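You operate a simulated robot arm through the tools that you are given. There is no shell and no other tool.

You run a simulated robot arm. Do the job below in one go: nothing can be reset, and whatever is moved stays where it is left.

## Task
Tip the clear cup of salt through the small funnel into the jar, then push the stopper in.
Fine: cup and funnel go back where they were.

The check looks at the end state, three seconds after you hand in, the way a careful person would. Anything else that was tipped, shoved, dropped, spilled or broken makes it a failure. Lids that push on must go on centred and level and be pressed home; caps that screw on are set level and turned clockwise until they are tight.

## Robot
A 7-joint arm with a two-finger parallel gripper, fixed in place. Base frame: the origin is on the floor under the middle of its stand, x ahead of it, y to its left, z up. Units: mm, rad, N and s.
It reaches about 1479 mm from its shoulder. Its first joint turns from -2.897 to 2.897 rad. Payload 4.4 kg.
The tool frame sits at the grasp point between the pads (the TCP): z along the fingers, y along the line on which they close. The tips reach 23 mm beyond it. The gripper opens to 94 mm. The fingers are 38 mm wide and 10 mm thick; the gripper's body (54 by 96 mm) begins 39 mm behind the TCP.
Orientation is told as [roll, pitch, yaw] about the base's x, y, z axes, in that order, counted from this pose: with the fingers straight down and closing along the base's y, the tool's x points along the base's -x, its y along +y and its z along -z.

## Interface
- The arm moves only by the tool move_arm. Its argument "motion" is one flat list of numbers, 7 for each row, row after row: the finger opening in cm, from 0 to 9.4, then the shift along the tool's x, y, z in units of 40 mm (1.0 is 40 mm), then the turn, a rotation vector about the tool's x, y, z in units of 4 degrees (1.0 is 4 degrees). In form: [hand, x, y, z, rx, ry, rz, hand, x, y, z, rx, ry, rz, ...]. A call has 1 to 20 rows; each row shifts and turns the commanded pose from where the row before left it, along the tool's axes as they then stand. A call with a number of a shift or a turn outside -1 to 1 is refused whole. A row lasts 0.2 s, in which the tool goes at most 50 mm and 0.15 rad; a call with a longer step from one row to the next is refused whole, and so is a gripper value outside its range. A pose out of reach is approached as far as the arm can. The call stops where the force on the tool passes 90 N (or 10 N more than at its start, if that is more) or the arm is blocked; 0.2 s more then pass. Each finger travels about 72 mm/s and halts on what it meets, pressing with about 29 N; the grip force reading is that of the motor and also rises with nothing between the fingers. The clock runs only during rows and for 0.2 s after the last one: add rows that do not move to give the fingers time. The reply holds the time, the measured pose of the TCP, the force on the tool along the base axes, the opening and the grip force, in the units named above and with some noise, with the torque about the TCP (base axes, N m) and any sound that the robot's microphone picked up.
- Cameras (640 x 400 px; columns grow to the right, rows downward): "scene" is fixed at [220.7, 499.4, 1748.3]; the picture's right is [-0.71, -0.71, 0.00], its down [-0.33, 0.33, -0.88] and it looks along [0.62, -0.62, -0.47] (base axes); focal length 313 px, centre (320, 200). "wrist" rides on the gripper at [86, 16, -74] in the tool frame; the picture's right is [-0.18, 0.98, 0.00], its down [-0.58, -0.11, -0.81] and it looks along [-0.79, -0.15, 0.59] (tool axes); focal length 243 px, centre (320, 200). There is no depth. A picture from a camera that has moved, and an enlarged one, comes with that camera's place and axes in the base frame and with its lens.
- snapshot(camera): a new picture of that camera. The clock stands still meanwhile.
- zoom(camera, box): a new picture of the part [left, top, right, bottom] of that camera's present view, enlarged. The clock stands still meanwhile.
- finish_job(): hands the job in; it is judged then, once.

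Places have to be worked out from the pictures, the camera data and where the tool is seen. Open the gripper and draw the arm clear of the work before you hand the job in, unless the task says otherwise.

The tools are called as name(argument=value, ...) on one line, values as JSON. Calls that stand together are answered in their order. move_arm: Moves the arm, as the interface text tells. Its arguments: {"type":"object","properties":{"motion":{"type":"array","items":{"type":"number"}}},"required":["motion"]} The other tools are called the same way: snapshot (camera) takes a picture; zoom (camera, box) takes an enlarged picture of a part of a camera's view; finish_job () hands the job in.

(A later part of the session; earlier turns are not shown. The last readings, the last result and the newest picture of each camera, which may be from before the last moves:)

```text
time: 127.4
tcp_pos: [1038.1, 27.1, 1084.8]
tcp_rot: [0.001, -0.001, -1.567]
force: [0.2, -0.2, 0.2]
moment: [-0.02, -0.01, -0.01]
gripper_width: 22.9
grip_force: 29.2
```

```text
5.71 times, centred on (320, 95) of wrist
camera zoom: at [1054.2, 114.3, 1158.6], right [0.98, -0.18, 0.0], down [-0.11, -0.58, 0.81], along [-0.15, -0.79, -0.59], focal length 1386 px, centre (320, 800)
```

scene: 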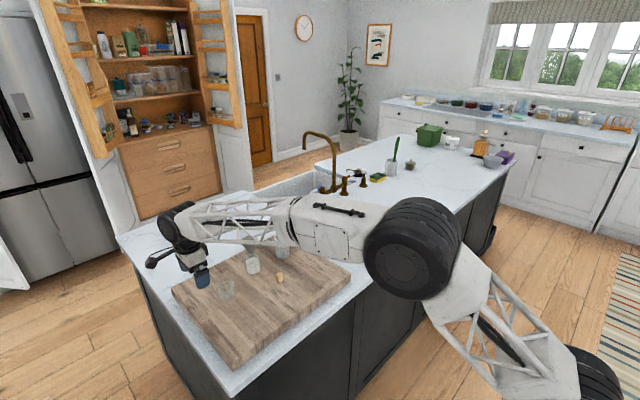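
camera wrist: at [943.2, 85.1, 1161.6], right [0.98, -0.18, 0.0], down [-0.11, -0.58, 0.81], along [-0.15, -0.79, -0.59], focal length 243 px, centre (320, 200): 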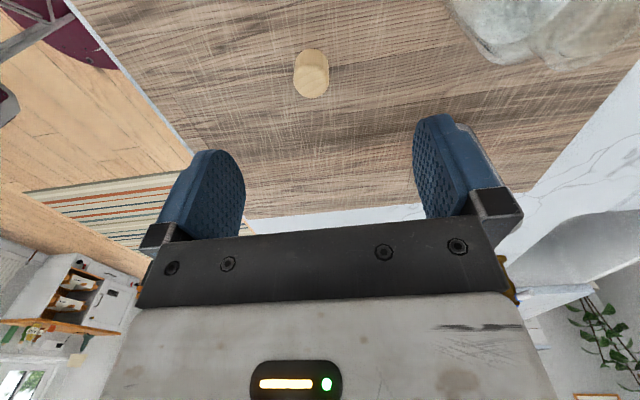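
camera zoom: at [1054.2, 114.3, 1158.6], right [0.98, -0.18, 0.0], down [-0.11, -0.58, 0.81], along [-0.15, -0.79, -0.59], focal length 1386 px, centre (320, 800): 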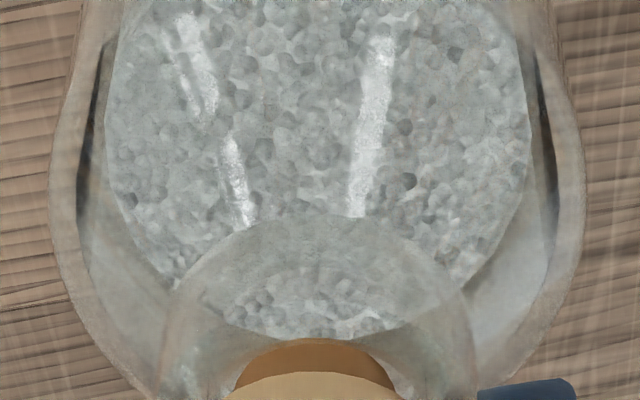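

Still no resistance; the head's underside should be about 2-3 mm above the lip. I'll press on in 1 mm steps.

move_arm(motion=[1.0, 0, 0, 0.025, 0, 0, 0, 1.0, 0, 0, 0.025, 0, 0, 0, 1.0, 0, 0, 0, 0, 0, 0])

zoom(camera="scene", box=[247, 235, 269, 257])

```text
time: 128.2
tcp_pos: [1039.0, 27.7, 1083.6]
tcp_rot: [0.002, 0.0, -1.567]
force: [-1.9, 2.2, 9.9]
moment: [-0.02, 0.04, -0.05]
gripper_width: 23.0
grip_force: 29.3
```

```text
16.00 times, centred on (258, 246) of scene
camera zoom: at [220.7, 499.4, 1748.3], right [-0.71, -0.71, 0.0], down [-0.33, 0.33, -0.88], along [0.62, -0.62, -0.47], focal length 5014 px, centre (1312, -536)
```

zoom: 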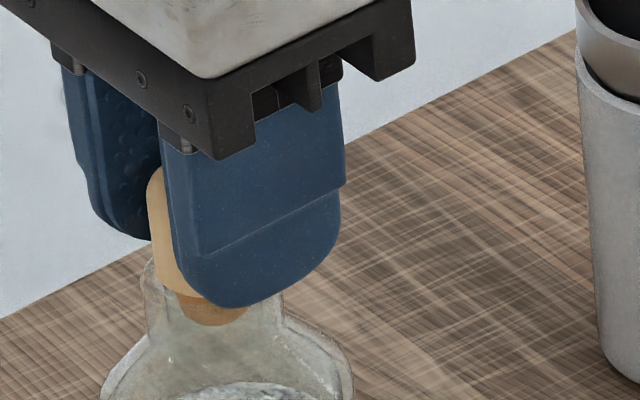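

Contact begins (9.9 N). I'll push down another millimetre or two and see whether the plug goes further home.

move_arm(motion=[1.0, 0, 0, 0.02, 0, 0, 0, 1.0, 0, 0, 0.02, 0, 0, 0, 1.0, 0, 0, 0, 0, 0, 0])

zoom(camera="scene", box=[247, 235, 269, 257])

zoom(camera="wrist", box=[270, 60, 370, 180])

```text
time: 129.0
tcp_pos: [1037.9, 27.7, 1082.5]
tcp_rot: [0.001, 0.0, -1.565]
force: [-0.8, 5.1, 25.6]
moment: [0.01, 0.08, 0.01]
gripper_width: 23.2
grip_force: 28.8
```

```text
16.00 times, centred on (258, 246) of scene
camera zoom: at [220.7, 499.4, 1748.3], right [-0.71, -0.71, 0.0], down [-0.33, 0.33, -0.88], along [0.62, -0.62, -0.47], focal length 5014 px, centre (1312, -536)
```

zoom: 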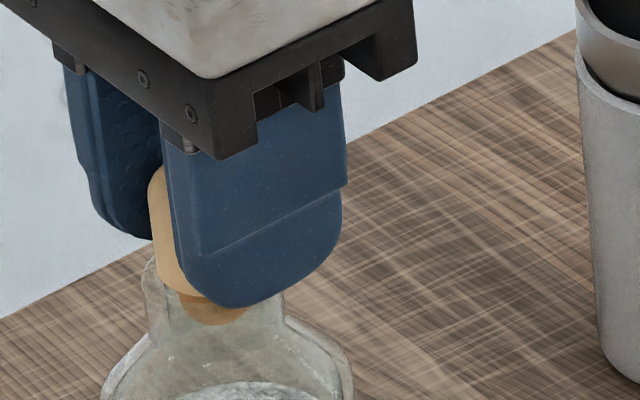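

```text
3.33 times, centred on (320, 120) of wrist
camera zoom: at [1054.4, 113.8, 1157.0], right [0.98, -0.18, 0.0], down [-0.11, -0.58, 0.81], along [-0.14, -0.79, -0.59], focal length 809 px, centre (320, 467)
```

zoom: 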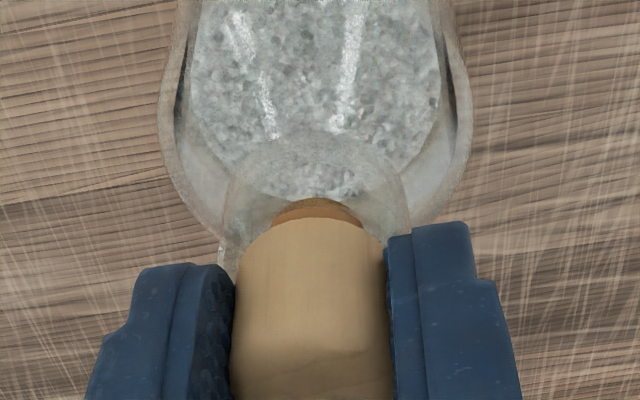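

25 N downward and 5 N sideways (+y): the plug seems to be leaning on the -y side of the bore. I'll lift 1.5 mm, shift +1 mm in y, and press again.

move_arm(motion=[1.0, 0, 0, -0.04, 0, 0, 0, 1.0, 0.025, 0, 0, 0, 0, 0, 1.0, 0, 0, 0.02, 0, 0, 0, 1.0, 0, 0, 0, 0, 0, 0])

zoom(camera="scene", box=[247, 235, 269, 257])

zoom(camera="wrist", box=[290, 70, 350, 140])

```text
time: 130.0
tcp_pos: [1037.8, 27.7, 1081.0]
tcp_rot: [0.002, 0.0, -1.568]
force: [2.9, -9.0, 21.4]
moment: [-0.33, -0.08, 0.02]
gripper_width: 23.1
grip_force: 28.8
```

```text
16.00 times, centred on (258, 246) of scene
camera zoom: at [220.7, 499.4, 1748.3], right [-0.71, -0.71, 0.0], down [-0.33, 0.33, -0.88], along [0.62, -0.62, -0.47], focal length 5014 px, centre (1312, -536)
```

zoom: 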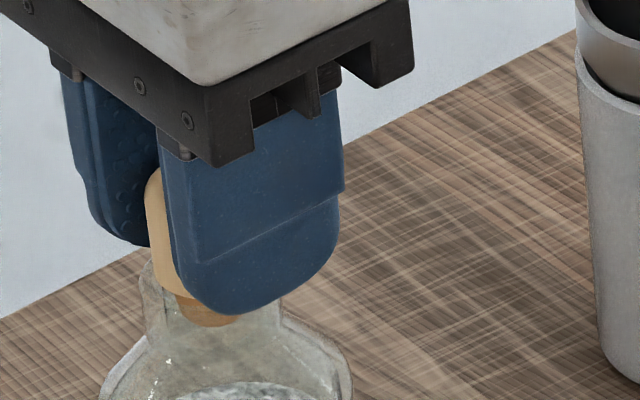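

```text
5.71 times, centred on (320, 105) of wrist
camera zoom: at [1054.1, 115.0, 1155.9], right [0.98, -0.18, 0.0], down [-0.11, -0.58, 0.81], along [-0.15, -0.79, -0.59], focal length 1386 px, centre (320, 743)
```

zoom: 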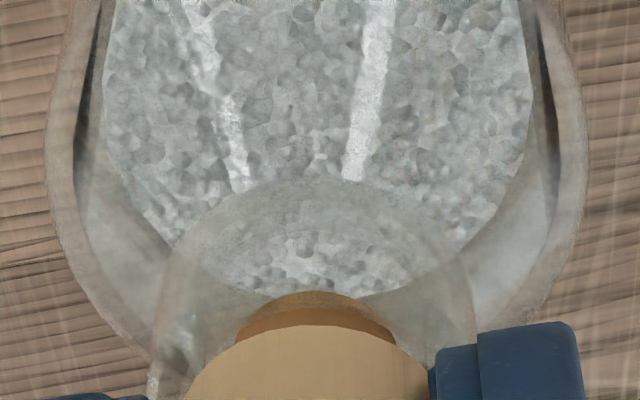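

The plug went deeper (z=1081) but now with sideways load the other way, so the grip alignment is fighting the bore. The plug is well inside the neck, so I'll release and let it self-centre, then look.

move_arm(motion=[1.0, 0, 0, -0.01, 0, 0, 0, 2.4, 0, 0, 0, 0, 0, 0, 2.8, 0, 0, 0, 0, 0, 0, 3.6, 0, 0, 0, 0, 0, 0, 5.0, 0, 0, 0, 0, 0, 0, 7.0, 0, 0, 0, 0, 0, 0, 9.4, 0, 0, 0, 0, 0, 0, 9.4, 0, 0, 0, 0, 0, 0])

zoom(camera="scene", box=[247, 235, 269, 257])

zoom(camera="wrist", box=[270, 70, 370, 180])

```text
time: 131.8
tcp_pos: [1038.3, 30.3, 1082.0]
tcp_rot: [-0.001, 0.0, -1.566]
force: [0.2, 0.7, -0.4]
moment: [0.0, -0.01, -0.01]
gripper_width: 94.0
grip_force: 0.0
```

```text
16.00 times, centred on (258, 246) of scene
camera zoom: at [220.7, 499.4, 1748.3], right [-0.71, -0.71, 0.0], down [-0.33, 0.33, -0.88], along [0.62, -0.62, -0.47], focal length 5014 px, centre (1312, -536)
```

zoom: 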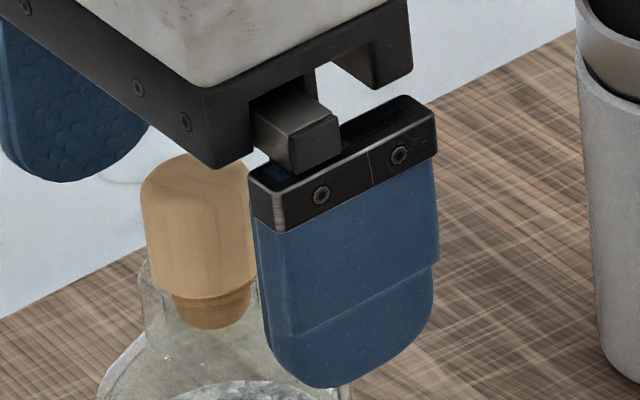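

```text
3.64 times, centred on (320, 125) of wrist
camera zoom: at [1053.5, 115.8, 1156.2], right [0.98, -0.18, 0.0], down [-0.11, -0.58, 0.81], along [-0.15, -0.79, -0.59], focal length 882 px, centre (320, 473)
```

zoom: 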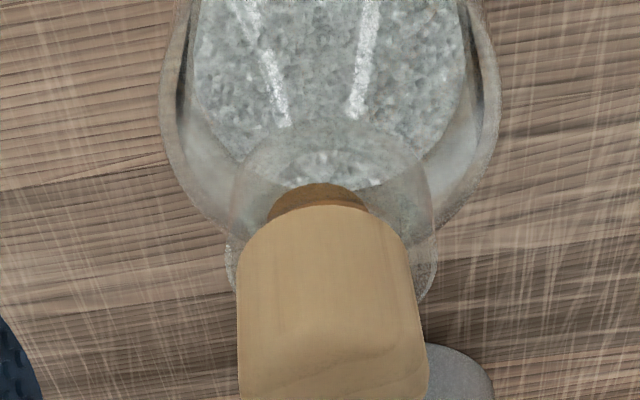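

Released; the stopper stands in the neck but appears to lean a few degrees. I'll rise clear to see it properly.

move_arm(motion=[9.4, 0, 0, -0.2, 0, 0, 0, 9.4, 0, 0, -0.5, 0, 0, 0, 9.4, 0, 0, -0.6, 0, 0, 0, 9.4, 0, 0, -0.6, 0, 0, 0, 9.4, 0, 0, 0, 0, 0, 0])

zoom(camera="scene", box=[245, 232, 269, 256])

zoom(camera="wrist", box=[270, 0, 370, 110])

```text
time: 133.0
tcp_pos: [1037.5, 28.7, 1158.3]
tcp_rot: [-0.001, 0.0, -1.567]
force: [0.2, -0.1, -0.7]
moment: [-0.01, 0.01, 0.01]
gripper_width: 94.1
grip_force: 0.0
```

```text
16.00 times, centred on (257, 244) of scene
camera zoom: at [220.7, 499.4, 1748.3], right [-0.71, -0.71, 0.0], down [-0.33, 0.33, -0.88], along [0.62, -0.62, -0.47], focal length 5014 px, centre (1328, -504)
```

zoom: 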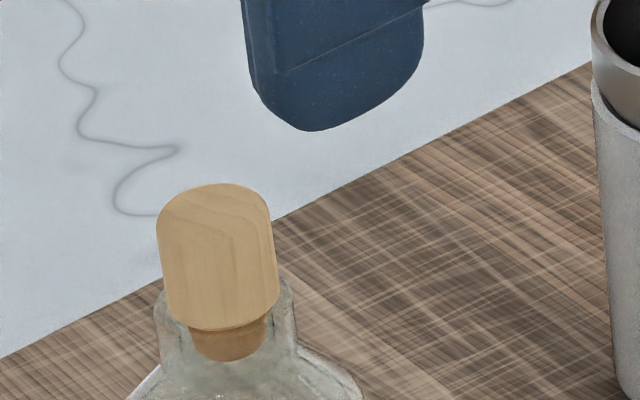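

```text
3.64 times, centred on (320, 55) of wrist
camera zoom: at [1053.1, 115.0, 1232.0], right [0.98, -0.18, 0.0], down [-0.11, -0.58, 0.81], along [-0.15, -0.79, -0.59], focal length 882 px, centre (320, 727)
```

zoom: 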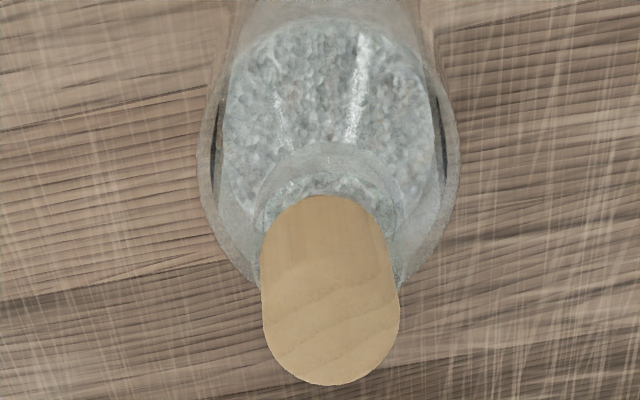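

It stands nearly upright. I'll zoom in on the joint to see whether the head is down on the lip or there's still a gap.

zoom(camera="scene", box=[253, 247, 265, 257])

zoom(camera="wrist", box=[300, 35, 345, 75])

```text
16.00 times, centred on (259, 252) of scene
camera zoom: at [220.7, 499.4, 1748.3], right [-0.71, -0.71, 0.0], down [-0.33, 0.33, -0.88], along [0.62, -0.62, -0.47], focal length 5014 px, centre (1296, -632)
```

zoom: 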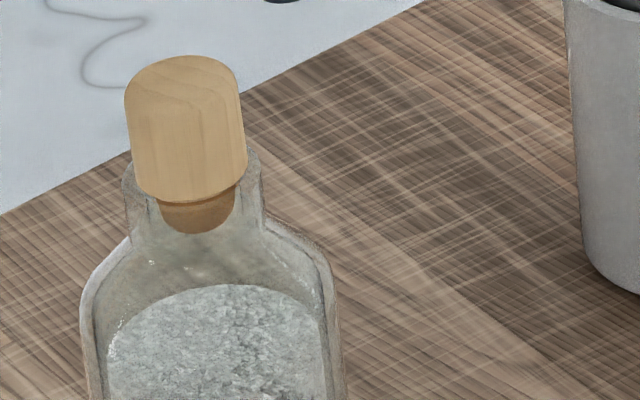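

```text
10.00 times, centred on (322, 55) of wrist
camera zoom: at [1053.1, 115.0, 1232.0], right [0.98, -0.18, 0.0], down [-0.11, -0.58, 0.81], along [-0.15, -0.79, -0.59], focal length 2426 px, centre (295, 1650)
```

zoom: 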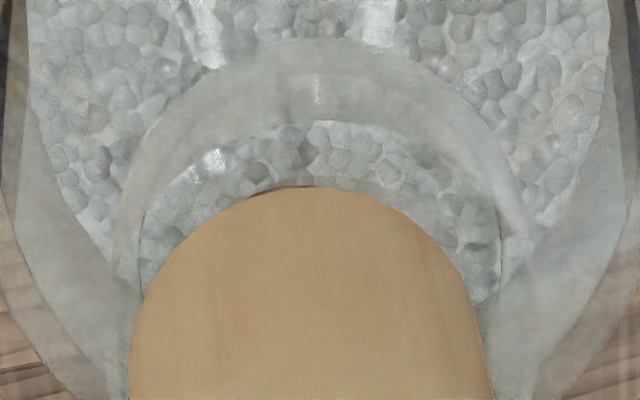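

The head is at most about 1 mm above the lip. I'll centre over it, close the fingers and use the fingertips to press it squarely home from above.

move_arm(motion=[5.0, 0.01, 0.0525, 0, 0, 0, 0, 1.0, 0, 0, 0, 0, 0, 0, 0.0, 0, 0, 0, 0, 0, 0, 0.0, 0, 0, 0, 0, 0, 0, 0.0, 0, 0, 0.4, 0, 0, 0, 0.0, 0, 0, 0.4, 0, 0, 0, 0.0, 0, 0, 0.2, 0, 0, 0, 0.0, 0, 0, 0, 0, 0, 0])

zoom(camera="wrist", box=[240, 40, 400, 200])

zoom(camera="scene", box=[243, 224, 273, 254])

```text
time: 134.8
tcp_pos: [1038.8, 28.3, 1116.3]
tcp_rot: [0.001, -0.001, -1.566]
force: [0.4, 0.5, 0.6]
moment: [0.0, 0.02, -0.03]
gripper_width: 0.0
grip_force: 29.2
```

```text
2.50 times, centred on (320, 120) of wrist
camera zoom: at [1054.7, 116.0, 1190.2], right [0.98, -0.18, 0.0], down [-0.11, -0.58, 0.81], along [-0.15, -0.79, -0.59], focal length 606 px, centre (320, 400)
```

zoom: 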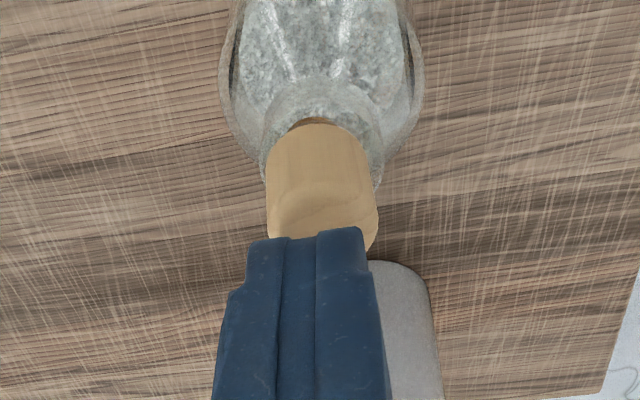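

```text
13.33 times, centred on (258, 239) of scene
camera zoom: at [220.7, 499.4, 1748.3], right [-0.71, -0.71, 0.0], down [-0.33, 0.33, -0.88], along [0.62, -0.62, -0.47], focal length 4178 px, centre (1147, -320)
```

zoom: 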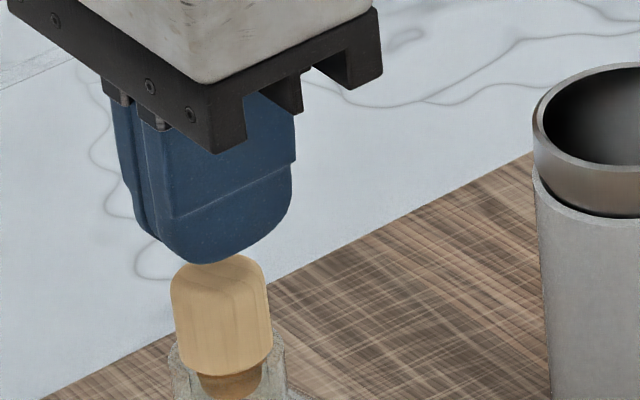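

Fingertips are centred over the head within a millimetre. I'll lower until they touch, about 12 mm, and then press in small steps.

move_arm(motion=[0.0, -0.02, 0.012, 0.1, 0, 0, 0, 0.0, 0, 0, 0.1, 0, 0, 0, 0.0, 0, 0, 0.05, 0, 0, 0, 0.0, 0, 0, 0, 0, 0, 0])

zoom(camera="scene", box=[245, 230, 269, 256])

zoom(camera="wrist", box=[260, 60, 380, 180])

```text
time: 135.8
tcp_pos: [1039.8, 27.4, 1106.9]
tcp_rot: [0.0, -0.001, -1.567]
force: [0.0, 0.6, 0.6]
moment: [0.02, 0.02, 0.04]
gripper_width: 0.0
grip_force: 29.1
```

```text
15.38 times, centred on (257, 243) of scene
camera zoom: at [220.7, 499.4, 1748.3], right [-0.71, -0.71, 0.0], down [-0.33, 0.33, -0.88], along [0.62, -0.62, -0.47], focal length 4821 px, centre (1289, -462)
```

zoom: 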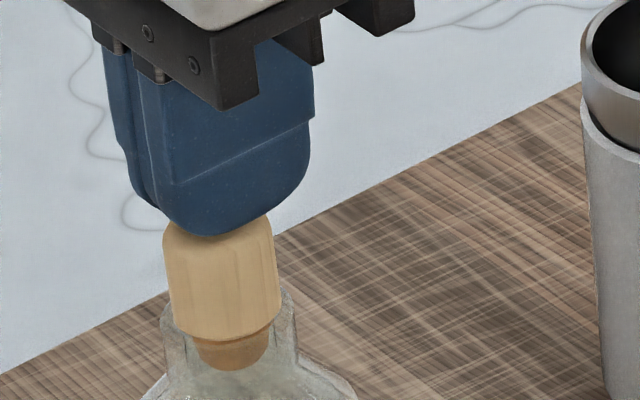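

```text
3.33 times, centred on (320, 120) of wrist
camera zoom: at [1055.5, 114.4, 1182.3], right [0.98, -0.18, 0.0], down [-0.11, -0.58, 0.81], along [-0.15, -0.79, -0.59], focal length 809 px, centre (320, 467)
```

zoom: 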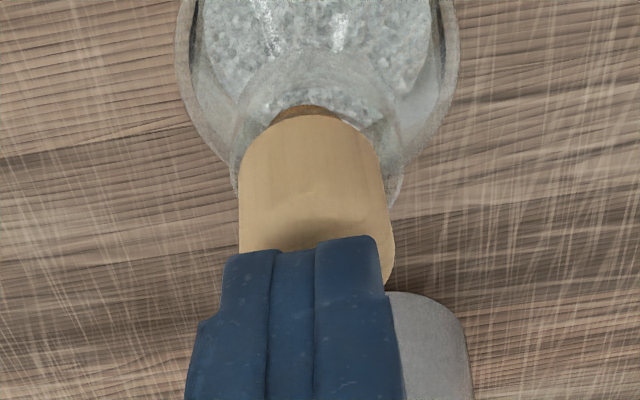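

Just above the head now. I'll nudge +1 mm in y and press down in 1 mm steps, reading the force.

move_arm(motion=[0.0, 0.025, 0, 0.02, 0, 0, 0, 0.0, 0, 0, 0.03, 0, 0, 0, 0.0, 0, 0, 0.025, 0, 0, 0, 0.0, 0, 0, 0, 0, 0, 0])

zoom(camera="scene", box=[245, 230, 269, 256])

```text
time: 136.8
tcp_pos: [1039.9, 29.1, 1105.5]
tcp_rot: [-0.001, -0.001, -1.566]
force: [-0.8, 0.0, 4.6]
moment: [0.03, 0.02, 0.0]
gripper_width: 0.0
grip_force: 28.9
```

```text
15.38 times, centred on (257, 243) of scene
camera zoom: at [220.7, 499.4, 1748.3], right [-0.71, -0.71, 0.0], down [-0.33, 0.33, -0.88], along [0.62, -0.62, -0.47], focal length 4821 px, centre (1289, -462)
```

zoom: 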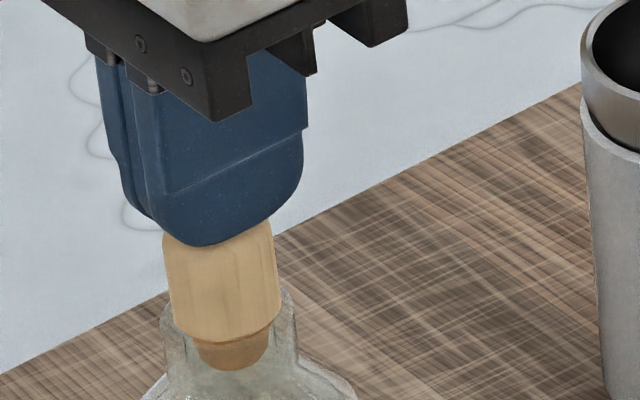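

Touching at 4.6 N with the head top at z≈1082.5. I'll press further and see how much it sinks.

move_arm(motion=[0.0, 0, 0, 0.025, 0, 0, 0, 0.0, 0, 0, 0.025, 0, 0, 0, 0.0, 0, 0, 0.025, 0, 0, 0, 0.0, 0, 0, 0, 0, 0, 0])

zoom(camera="scene", box=[245, 230, 269, 256])

zoom(camera="wrist", box=[260, 60, 380, 180])

```text
time: 137.8
tcp_pos: [1040.3, 28.5, 1104.0]
tcp_rot: [0.004, -0.002, -1.566]
force: [1.8, 3.2, 38.3]
moment: [0.32, 0.09, 0.0]
gripper_width: 0.0
grip_force: 28.9
```

```text
15.38 times, centred on (257, 243) of scene
camera zoom: at [220.7, 499.4, 1748.3], right [-0.71, -0.71, 0.0], down [-0.33, 0.33, -0.88], along [0.62, -0.62, -0.47], focal length 4821 px, centre (1289, -462)
```

zoom: 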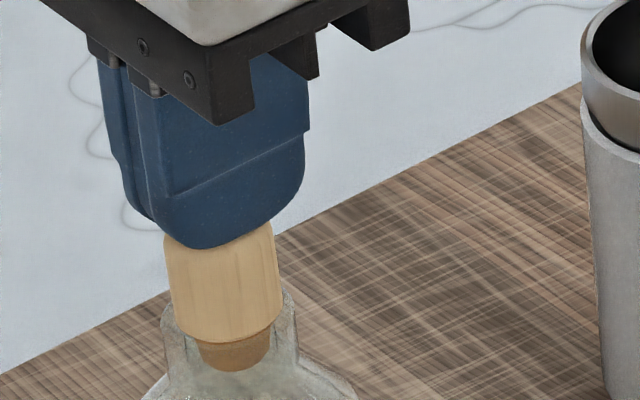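

```text
3.33 times, centred on (320, 120) of wrist
camera zoom: at [1055.8, 115.7, 1179.2], right [0.98, -0.18, 0.0], down [-0.11, -0.58, 0.81], along [-0.14, -0.79, -0.59], focal length 809 px, centre (320, 467)
```

zoom: 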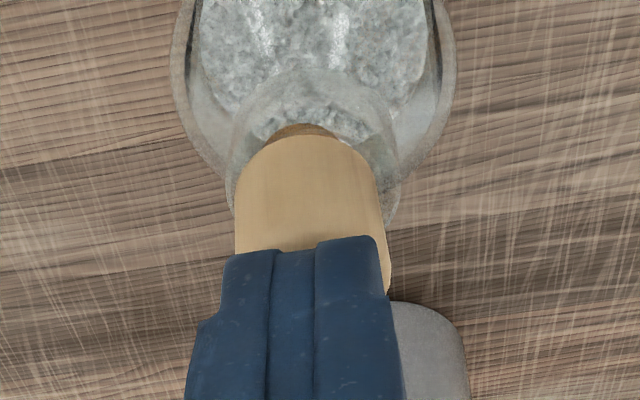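

38 N and it sank only about a millimetre; the wrist view suggests the plug leans slightly (bottom toward -x), so it may be wedged. I'll lift off, and regrip the head to square it up before pressing again.

move_arm(motion=[0.0, 0, 0, -0.1, 0, 0, 0, 0.0, 0, 0, -0.4, 0, 0, 0, 0.0, 0, 0, -0.5, 0, 0, 0, 3.0, 0, -0.02, 0, 0, 0, 0, 6.0, 0, 0, 0, 0, 0, 0, 9.4, 0, 0, 0, 0, 0, 0, 9.4, 0, 0, 0, 0, 0, 0])

zoom(camera="wrist", box=[270, 10, 370, 110])

zoom(camera="scene", box=[247, 236, 269, 258])

```text
time: 139.4
tcp_pos: [1039.7, 29.3, 1140.7]
tcp_rot: [-0.001, 0.0, -1.567]
force: [-0.6, 0.9, 0.6]
moment: [0.0, 0.0, -0.01]
gripper_width: 94.1
grip_force: 0.0
```

```text
4.00 times, centred on (320, 60) of wrist
camera zoom: at [1055.8, 115.1, 1215.8], right [0.98, -0.18, 0.0], down [-0.11, -0.58, 0.81], along [-0.15, -0.79, -0.59], focal length 970 px, centre (320, 760)
```

zoom: 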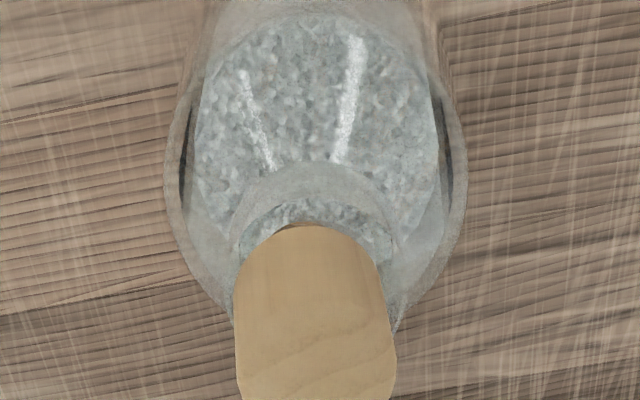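

```text
16.00 times, centred on (258, 247) of scene
camera zoom: at [220.7, 499.4, 1748.3], right [-0.71, -0.71, 0.0], down [-0.33, 0.33, -0.88], along [0.62, -0.62, -0.47], focal length 5014 px, centre (1312, -552)
```

zoom: 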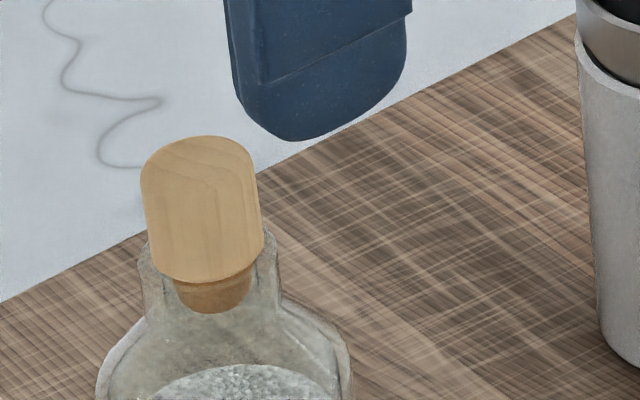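

The scene view shows it upright, but the wrist view shows the head leaning about 3° toward +x. I'll centre on the jar axis (-0.9 mm in x), descend to head height with tips ~5 mm above the lip, and close to square it up.

move_arm(motion=[9.4, 0, -0.024, 0.3, 0, 0, 0, 9.4, 0, 0, 0.4, 0, 0, 0, 9.4, 0, 0, 0.4, 0, 0, 0, 9.4, 0, 0, 0.3, 0, 0, 0, 9.4, 0, 0, 0, 0, 0, 0, 9.4, 0, 0, 0, 0, 0, 0])

zoom(camera="wrist", box=[160, 40, 480, 240])

zoom(camera="wrist", box=[280, 60, 360, 160])

```text
time: 140.8
tcp_pos: [1037.9, 27.8, 1085.5]
tcp_rot: [-0.001, 0.0, -1.567]
force: [0.3, 0.5, 0.3]
moment: [-0.01, 0.01, 0.01]
gripper_width: 94.2
grip_force: 0.1
```

```text
2.00 times, centred on (320, 140) of wrist
camera zoom: at [1054.0, 114.3, 1160.2], right [0.98, -0.18, 0.0], down [-0.11, -0.58, 0.81], along [-0.15, -0.79, -0.59], focal length 485 px, centre (320, 320)
```

zoom: 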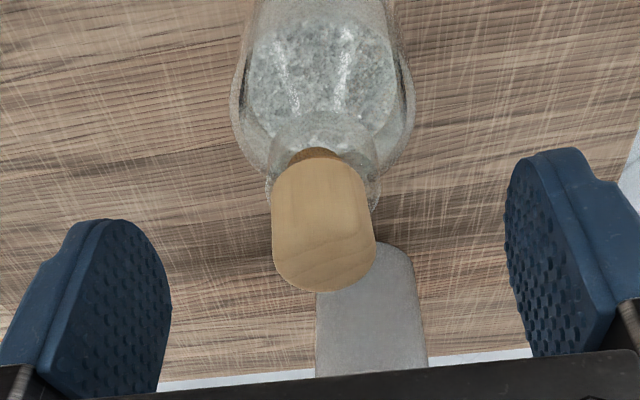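

```text
4.00 times, centred on (320, 110) of wrist
camera zoom: at [1054.0, 114.3, 1160.2], right [0.98, -0.18, 0.0], down [-0.11, -0.58, 0.81], along [-0.15, -0.79, -0.59], focal length 970 px, centre (320, 560)
```

zoom: 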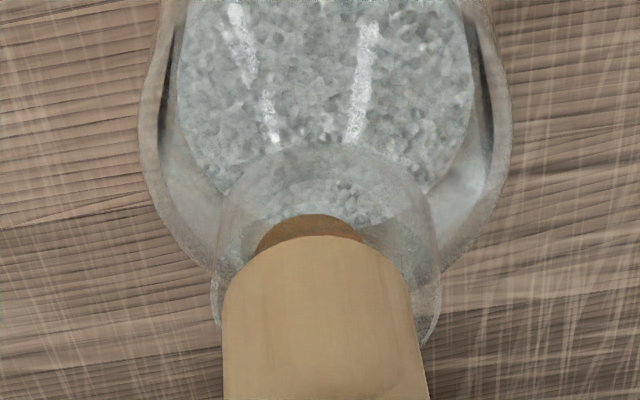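

Clear view now: the plug sits against the -x side of the bore while the head leans to +x. I'll shift +0.9 mm onto the bore axis and close to square the stopper up.

move_arm(motion=[9.4, 0, 0.0225, 0, 0, 0, 0, 6.5, 0, 0, 0, 0, 0, 0, 5.0, 0, 0, 0, 0, 0, 0, 4.0, 0, 0, 0, 0, 0, 0, 3.3, 0, 0, 0, 0, 0, 0, 2.9, 0, 0, 0, 0, 0, 0, 2.6, 0, 0, 0, 0, 0, 0, 2.4, 0, 0, 0, 0, 0, 0, 1.5, 0, 0, 0, 0, 0, 0, 1.0, 0, 0, 0, 0, 0, 0])

zoom(camera="wrist", box=[280, 60, 360, 160])

zoom(camera="scene", box=[247, 236, 269, 258])

```text
time: 143.0
tcp_pos: [1037.7, 27.5, 1085.8]
tcp_rot: [-0.001, -0.001, -1.568]
force: [0.7, -0.2, 0.8]
moment: [0.0, 0.02, 0.01]
gripper_width: 22.9
grip_force: 28.9
```

```text
4.00 times, centred on (320, 110) of wrist
camera zoom: at [1054.5, 114.8, 1160.2], right [0.98, -0.18, 0.0], down [-0.11, -0.58, 0.81], along [-0.15, -0.79, -0.59], focal length 970 px, centre (320, 560)
```

zoom: 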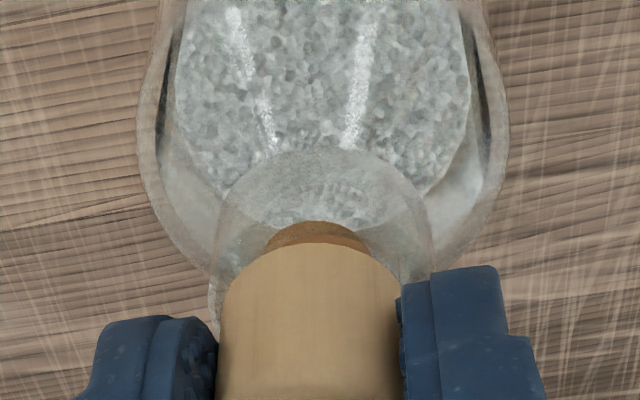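

```text
16.00 times, centred on (258, 247) of scene
camera zoom: at [220.7, 499.4, 1748.3], right [-0.71, -0.71, 0.0], down [-0.33, 0.33, -0.88], along [0.62, -0.62, -0.47], focal length 5014 px, centre (1312, -552)
```

zoom: 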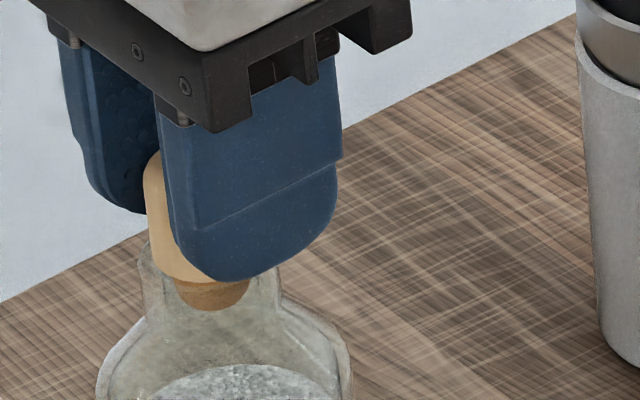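

Squared up now: plug only about 0.6 mm to -x of the bore centre. I'll shift +0.5 mm and press down 3 mm in steps, watching all force components.

move_arm(motion=[1.0, 0, 0.0125, 0, 0, 0, 0, 1.0, 0, 0, 0.025, 0, 0, 0, 1.0, 0, 0, 0.025, 0, 0, 0, 1.0, 0, 0, 0.025, 0, 0, 0, 1.0, 0, 0, 0, 0, 0, 0])

zoom(camera="wrist", box=[280, 60, 360, 160])

zoom(camera="scene", box=[247, 236, 269, 258])

```text
time: 144.2
tcp_pos: [1039.3, 28.2, 1084.2]
tcp_rot: [0.002, 0.0, -1.567]
force: [-3.6, -3.4, 29.3]
moment: [0.23, -0.01, 0.06]
gripper_width: 23.5
grip_force: 29.2
```

```text
4.00 times, centred on (320, 110) of wrist
camera zoom: at [1055.7, 115.5, 1158.5], right [0.98, -0.18, 0.0], down [-0.11, -0.58, 0.81], along [-0.14, -0.79, -0.59], focal length 970 px, centre (320, 560)
```

zoom: 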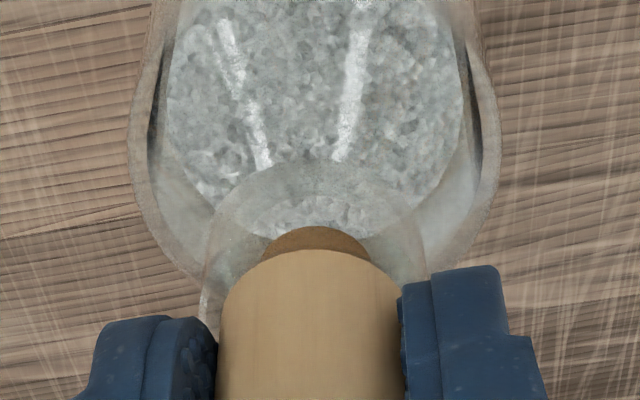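

```text
16.00 times, centred on (258, 247) of scene
camera zoom: at [220.7, 499.4, 1748.3], right [-0.71, -0.71, 0.0], down [-0.33, 0.33, -0.88], along [0.62, -0.62, -0.47], focal length 5014 px, centre (1312, -552)
```

zoom: 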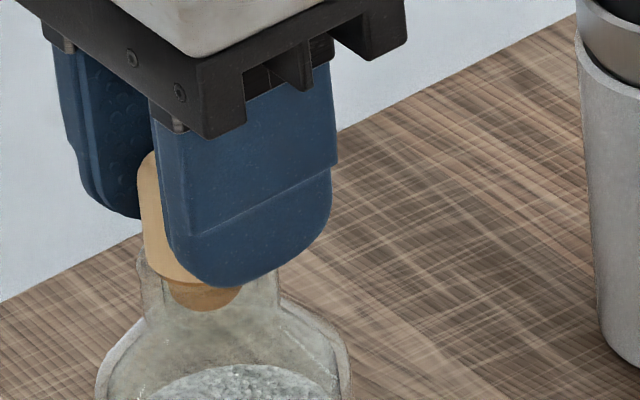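

The stopper is upright and centred in x with 29 N on it; by my estimate the head is within about 1 mm of the lip. I'll null the small sideways load, release, and then press from above with closed fingertips.

move_arm(motion=[1.0, -0.012, -0.012, -0.01, 0, 0, 0, 1.0, 0, 0, 0, 0, 0, 0, 2.5, 0, 0, 0, 0, 0, 0, 3.2, 0, 0, 0, 0, 0, 0, 5.0, 0, 0, 0, 0, 0, 0, 8.0, 0, 0, 0, 0, 0, 0, 9.4, 0, 0, -0.2, 0, 0, 0, 9.4, 0, 0, -0.5, 0, 0, 0, 9.4, 0, 0, -0.5, 0, 0, 0, 9.4, 0, 0, 0, 0, 0, 0])

zoom(camera="wrist", box=[270, 20, 370, 120])

zoom(camera="scene", box=[247, 236, 269, 258])

```text
time: 146.4
tcp_pos: [1039.8, 28.8, 1130.1]
tcp_rot: [0.001, -0.001, -1.567]
force: [0.2, 0.1, 0.4]
moment: [0.01, -0.01, -0.01]
gripper_width: 94.1
grip_force: 0.1
```

```text
4.00 times, centred on (320, 70) of wrist
camera zoom: at [1056.3, 115.6, 1205.8], right [0.98, -0.18, 0.0], down [-0.11, -0.58, 0.81], along [-0.15, -0.79, -0.59], focal length 970 px, centre (320, 720)
```

zoom: 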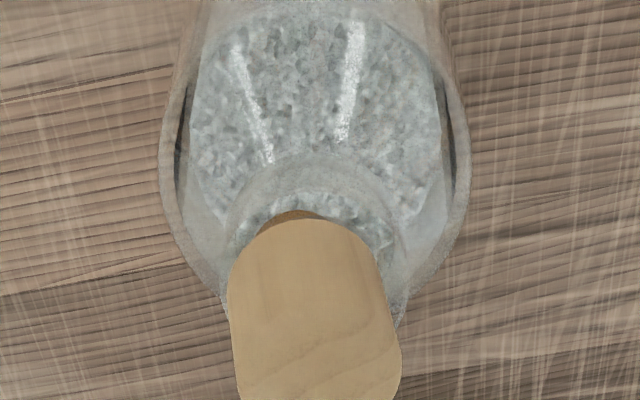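

```text
16.00 times, centred on (258, 247) of scene
camera zoom: at [220.7, 499.4, 1748.3], right [-0.71, -0.71, 0.0], down [-0.33, 0.33, -0.88], along [0.62, -0.62, -0.47], focal length 5014 px, centre (1312, -552)
```

zoom: 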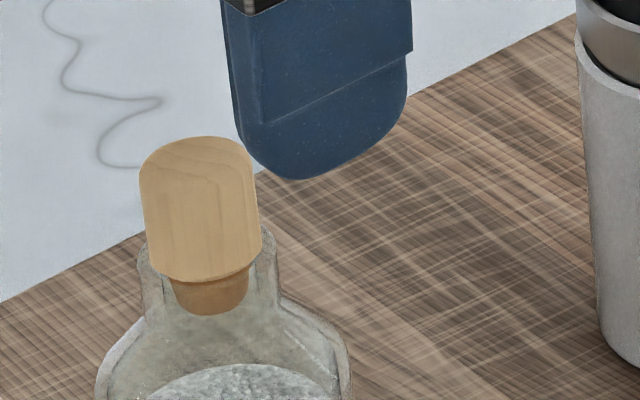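

The stopper still leans about 5° toward +x once released. I need a true side view, so I'll back off in +y and tilt the tool so the wrist camera looks horizontally at the neck.

move_arm(motion=[9.4, 0, 0, -0.8, 0, 0, 0, 9.4, 0.8, 0, 0, 0, 0, 0, 9.4, 0.8, 0, 0, 0, 0, 0, 9.4, 0.8, 0, 0, 0, 0, 0, 9.4, 0.6, 0, 0, 0, 0, 0, 9.4, 0, 0, 0, 0, -1, 0, 9.4, 0, 0, 0, 0, -1, 0, 9.4, 0, 0, 0, 0, -1, 0, 9.4, 0, 0, 0, 0, -1, 0, 9.4, 0, 0, 0, 0, -1, 0, 9.4, 0, 0, 0, 0, -1, 0, 9.4, 0, 0, 0, 0, -1, 0, 9.4, 0, 0, 0, 0, -1, 0, 9.4, 0, 0, 0, 0, -0.75, 0, 9.4, 0.35, 0, 0.5, 0, 0, 0, 9.4, 0.35, 0, 0.5, 0, 0, 0, 9.4, 0.3, 0, 0.43, 0, 0, 0, 9.4, 0, 0, 0, 0, 0, 0])

snapshot(camera="wrist")

```text
time: 150.2
tcp_pos: [1039.2, 146.3, 1092.6]
tcp_rot: [0.0, -0.611, -1.567]
force: [0.0, 0.3, -0.4]
moment: [0.04, 0.04, 0.01]
gripper_width: 94.0
grip_force: 0.0
```

```text
taken
camera wrist: at [1055.7, 260.9, 1103.7], right [0.98, -0.15, 0.11], down [-0.11, -0.01, 0.99], along [-0.15, -0.99, -0.03], focal length 243 px, centre (320, 200)
```

wrist: 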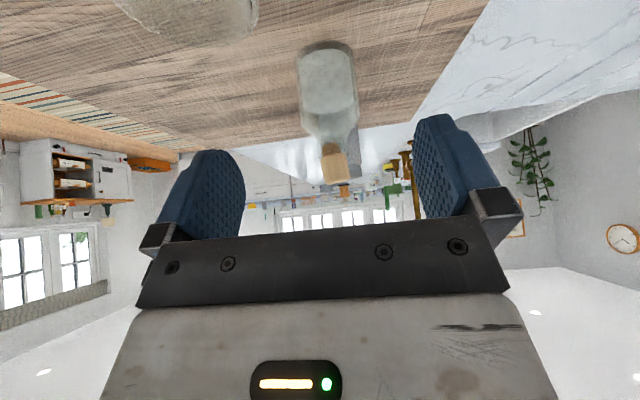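

A side view of the jar and stopper is available now. I'll zoom right in on the neck.

zoom(camera="wrist", box=[305, 110, 365, 195])

zoom(camera="wrist", box=[316, 130, 352, 160])

zoom(camera="scene", box=[240, 230, 276, 275])

```text
4.71 times, centred on (335, 152) of wrist
camera zoom: at [1055.7, 260.9, 1103.7], right [0.98, -0.15, 0.11], down [-0.11, -0.01, 0.99], along [-0.15, -0.99, -0.03], focal length 1142 px, centre (249, 424)
```

zoom: 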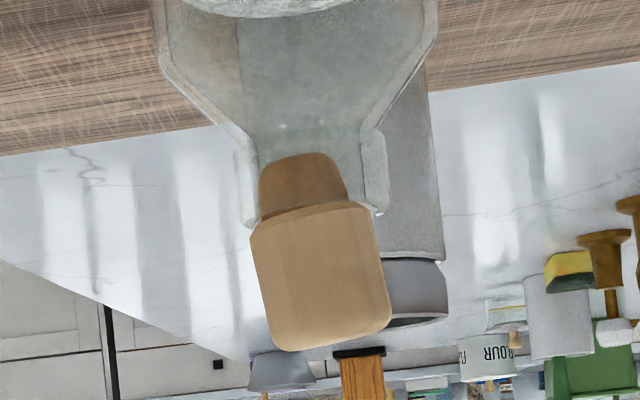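

```text
13.33 times, centred on (334, 145) of wrist
camera zoom: at [1055.7, 260.9, 1103.7], right [0.98, -0.15, 0.11], down [-0.11, -0.01, 0.99], along [-0.15, -0.99, -0.03], focal length 3235 px, centre (133, 933)
```

zoom: 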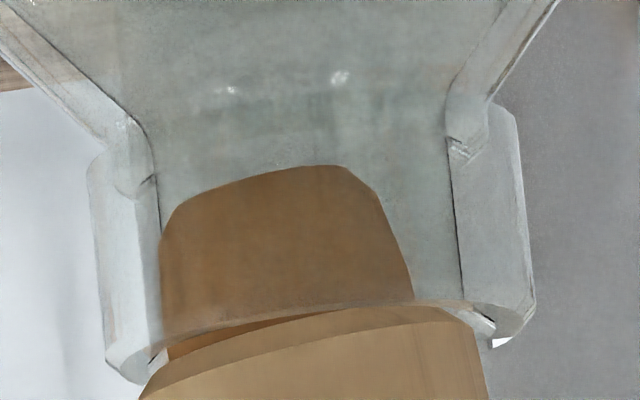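

```text
8.89 times, centred on (258, 252) of scene
camera zoom: at [220.7, 499.4, 1748.3], right [-0.71, -0.71, 0.0], down [-0.33, 0.33, -0.88], along [0.62, -0.62, -0.47], focal length 2786 px, centre (871, -267)
```

zoom: 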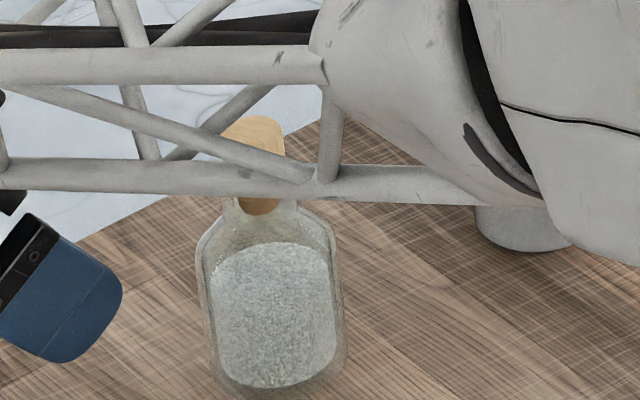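

Very informative: the head leans about 5° to +x, resting on the lip at +x with a gap of 1-2 mm on the -x side, and the plug is loose against the -x wall. I'll go back above it with closed fingers and press on the high (-x,+y) side to rock it flat.

move_arm(motion=[6.0, -0.23, 0, -0.33, 0, 0, 0, 2.0, -0.23, 0, -0.33, 0, 0, 0, 0.0, -0.23, 0, -0.33, 0, 0, 0, 0.0, 0, 0, 0, 0, 1, 0, 0.0, 0, 0, 0, 0, 1, 0, 0.0, 0, 0, 0, 0, 1, 0, 0.0, 0, 0, 0, 0, 1, 0, 0.0, 0, 0, 0, 0, 1, 0, 0.0, 0, 0, 0, 0, 1, 0, 0.0, 0, 0, 0, 0, 1, 0, 0.0, 0, 0, 0, 0, 1, 0, 0.0, 0, 0, 0, 0, 0.75, 0, 0.0, -0.7, -0.02, 0, 0, 0, 0, 0.0, -0.7, -0.02, 0, 0, 0, 0, 0.0, -0.7, -0.02, 0, 0, 0, 0, 0.0, -0.71, -0.03, 0, 0, 0, 0, 0.0, 0, 0, 0, 0, 0, 0])

zoom(camera="wrist", box=[240, 20, 400, 180])

zoom(camera="scene", box=[240, 220, 276, 256])

```text
time: 153.8
tcp_pos: [1034.4, 34.9, 1142.6]
tcp_rot: [0.0, 0.0, -1.567]
force: [-0.4, 0.3, -0.3]
moment: [-0.04, -0.02, 0.0]
gripper_width: 0.2
grip_force: 28.8
```

```text
2.50 times, centred on (320, 100) of wrist
camera zoom: at [1052.1, 121.4, 1216.6], right [0.98, -0.18, 0.0], down [-0.11, -0.58, 0.81], along [-0.15, -0.79, -0.59], focal length 606 px, centre (320, 450)
```

zoom: 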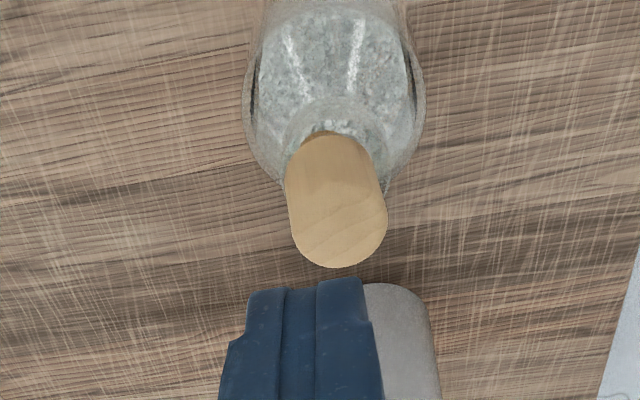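

```text
11.11 times, centred on (258, 238) of scene
camera zoom: at [220.7, 499.4, 1748.3], right [-0.71, -0.71, 0.0], down [-0.33, 0.33, -0.88], along [0.62, -0.62, -0.47], focal length 3482 px, centre (1009, -222)
```

zoom: 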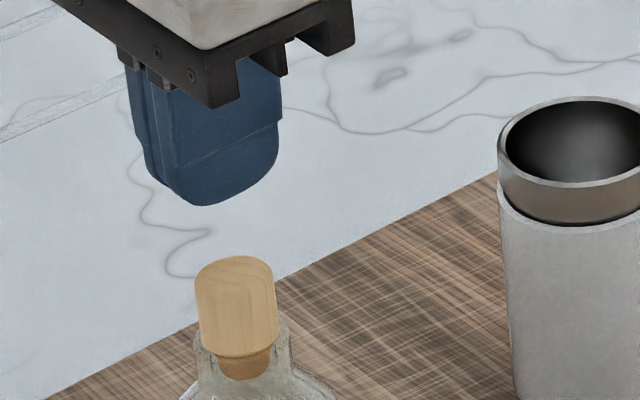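

Fingers are over the -x,+y part of the head as intended. I'll lower to just above it, then press in steps.

move_arm(motion=[0.0, 0, 0, 0.3, 0, 0, 0, 0.0, 0, 0, 0.3, 0, 0, 0, 0.0, 0, 0, 0.2, 0, 0, 0, 0.0, 0, 0, 0, 0, 0, 0])

move_arm(motion=[0.0, 0, 0, 0.05, 0, 0, 0, 0.0, 0, 0, 0.03, 0, 0, 0, 0.0, 0, 0, 0.025, 0, 0, 0, 0.0, 0, 0, 0, 0, 0, 0])

zoom(camera="wrist", box=[260, 50, 380, 170])

zoom(camera="scene", box=[245, 232, 269, 256])

```text
time: 154.8
tcp_pos: [1036.8, 35.6, 1110.7]
tcp_rot: [0.0, 0.001, -1.567]
force: [0.6, -0.1, 0.4]
moment: [0.0, -0.01, 0.02]
gripper_width: 0.0
grip_force: 29.0
```

```text
time: 155.8
tcp_pos: [1036.7, 37.0, 1107.0]
tcp_rot: [0.001, 0.0, -1.569]
force: [-1.5, 0.2, 3.3]
moment: [0.03, 0.05, 0.0]
gripper_width: 0.0
grip_force: 29.1
```

```text
3.33 times, centred on (320, 110) of wrist
camera zoom: at [1052.4, 123.2, 1180.7], right [0.98, -0.18, 0.0], down [-0.11, -0.58, 0.81], along [-0.15, -0.79, -0.59], focal length 809 px, centre (320, 500)
```

zoom: 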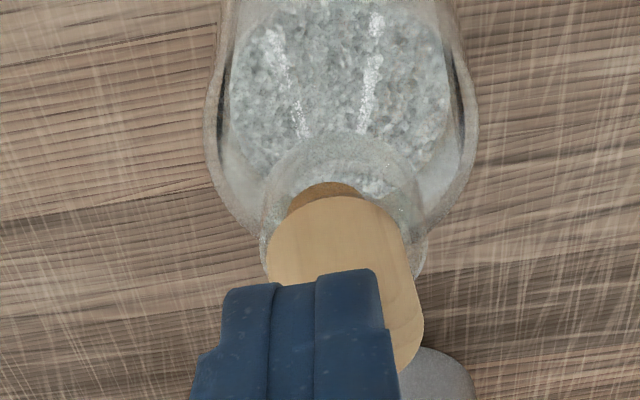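

```text
16.00 times, centred on (257, 244) of scene
camera zoom: at [220.7, 499.4, 1748.3], right [-0.71, -0.71, 0.0], down [-0.33, 0.33, -0.88], along [0.62, -0.62, -0.47], focal length 5014 px, centre (1328, -504)
```

zoom: 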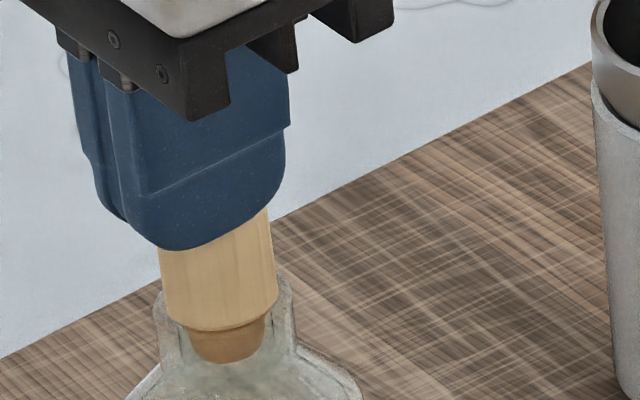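

Contact at 3.3 N on the high side (z≈1084). I'll push down 3 mm in 1 mm steps.

move_arm(motion=[0.0, -0.02, 0, 0.025, 0, 0, 0, 0.0, 0, 0, 0.025, 0, 0, 0, 0.0, 0, 0, 0.02, 0, 0, 0, 0.0, 0, 0, 0, 0, 0, 0])

zoom(camera="wrist", box=[260, 50, 380, 170])

zoom(camera="scene", box=[245, 232, 269, 256])

```text
time: 156.8
tcp_pos: [1035.0, 35.3, 1105.4]
tcp_rot: [0.004, 0.0, -1.567]
force: [-1.8, 8.7, 31.0]
moment: [0.29, 0.12, 0.0]
gripper_width: 0.0
grip_force: 29.2
```

```text
3.33 times, centred on (320, 110) of wrist
camera zoom: at [1051.6, 122.4, 1179.8], right [0.98, -0.18, 0.0], down [-0.11, -0.58, 0.81], along [-0.14, -0.79, -0.59], focal length 809 px, centre (320, 500)
```

zoom: 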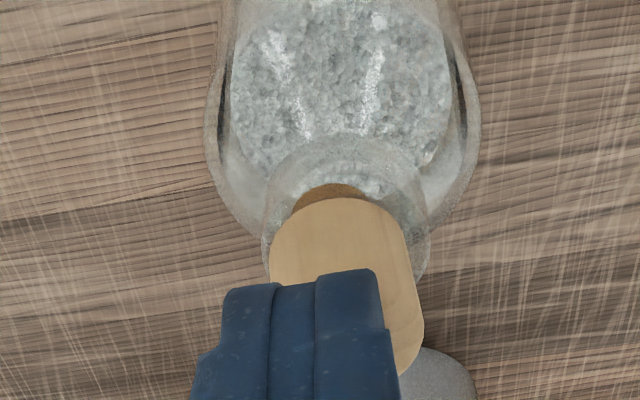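

```text
16.00 times, centred on (257, 244) of scene
camera zoom: at [220.7, 499.4, 1748.3], right [-0.71, -0.71, 0.0], down [-0.33, 0.33, -0.88], along [0.62, -0.62, -0.47], focal length 5014 px, centre (1328, -504)
```

zoom: 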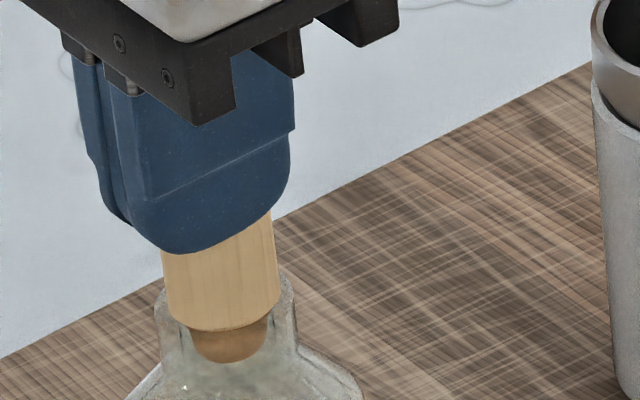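

31 N here did not visibly rock it, so the plug is gripping the bore quite firmly. I'll press harder on this high side in small steps, staying under the force limit.

move_arm(motion=[0.0, -0.01, 0, 0.03, 0, 0, 0, 0.0, 0, 0, 0.03, 0, 0, 0, 0.0, 0, 0, 0.03, 0, 0, 0, 0.0, 0, 0, 0, 0, 0, 0])

zoom(camera="wrist", box=[260, 50, 380, 170])

zoom(camera="scene", box=[245, 232, 269, 256])

```text
time: 157.8
tcp_pos: [1036.5, 34.2, 1104.3]
tcp_rot: [0.007, -0.001, -1.568]
force: [-7.7, 16.5, 83.7]
moment: [0.42, 0.35, 0.02]
gripper_width: 0.0
grip_force: 28.9
```

```text
3.33 times, centred on (320, 110) of wrist
camera zoom: at [1051.7, 121.8, 1178.7], right [0.98, -0.18, 0.01], down [-0.11, -0.58, 0.81], along [-0.14, -0.79, -0.59], focal length 809 px, centre (320, 500)
```

zoom: 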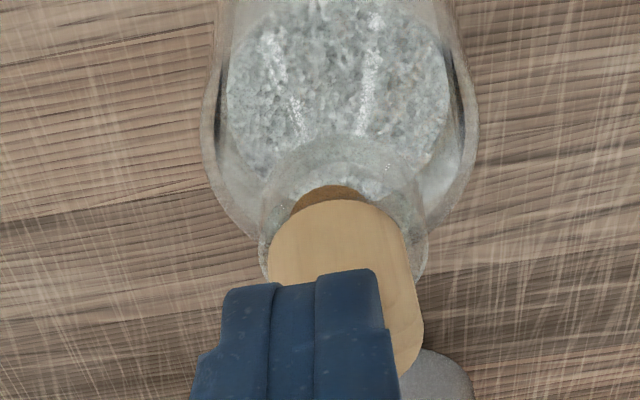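

```text
16.00 times, centred on (257, 244) of scene
camera zoom: at [220.7, 499.4, 1748.3], right [-0.71, -0.71, 0.0], down [-0.33, 0.33, -0.88], along [0.62, -0.62, -0.47], focal length 5014 px, centre (1328, -504)
```

zoom: 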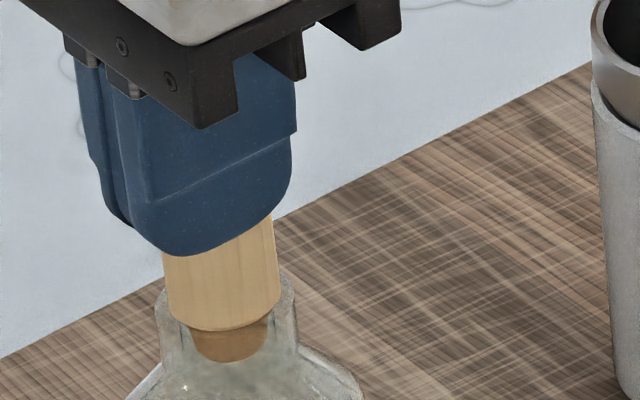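

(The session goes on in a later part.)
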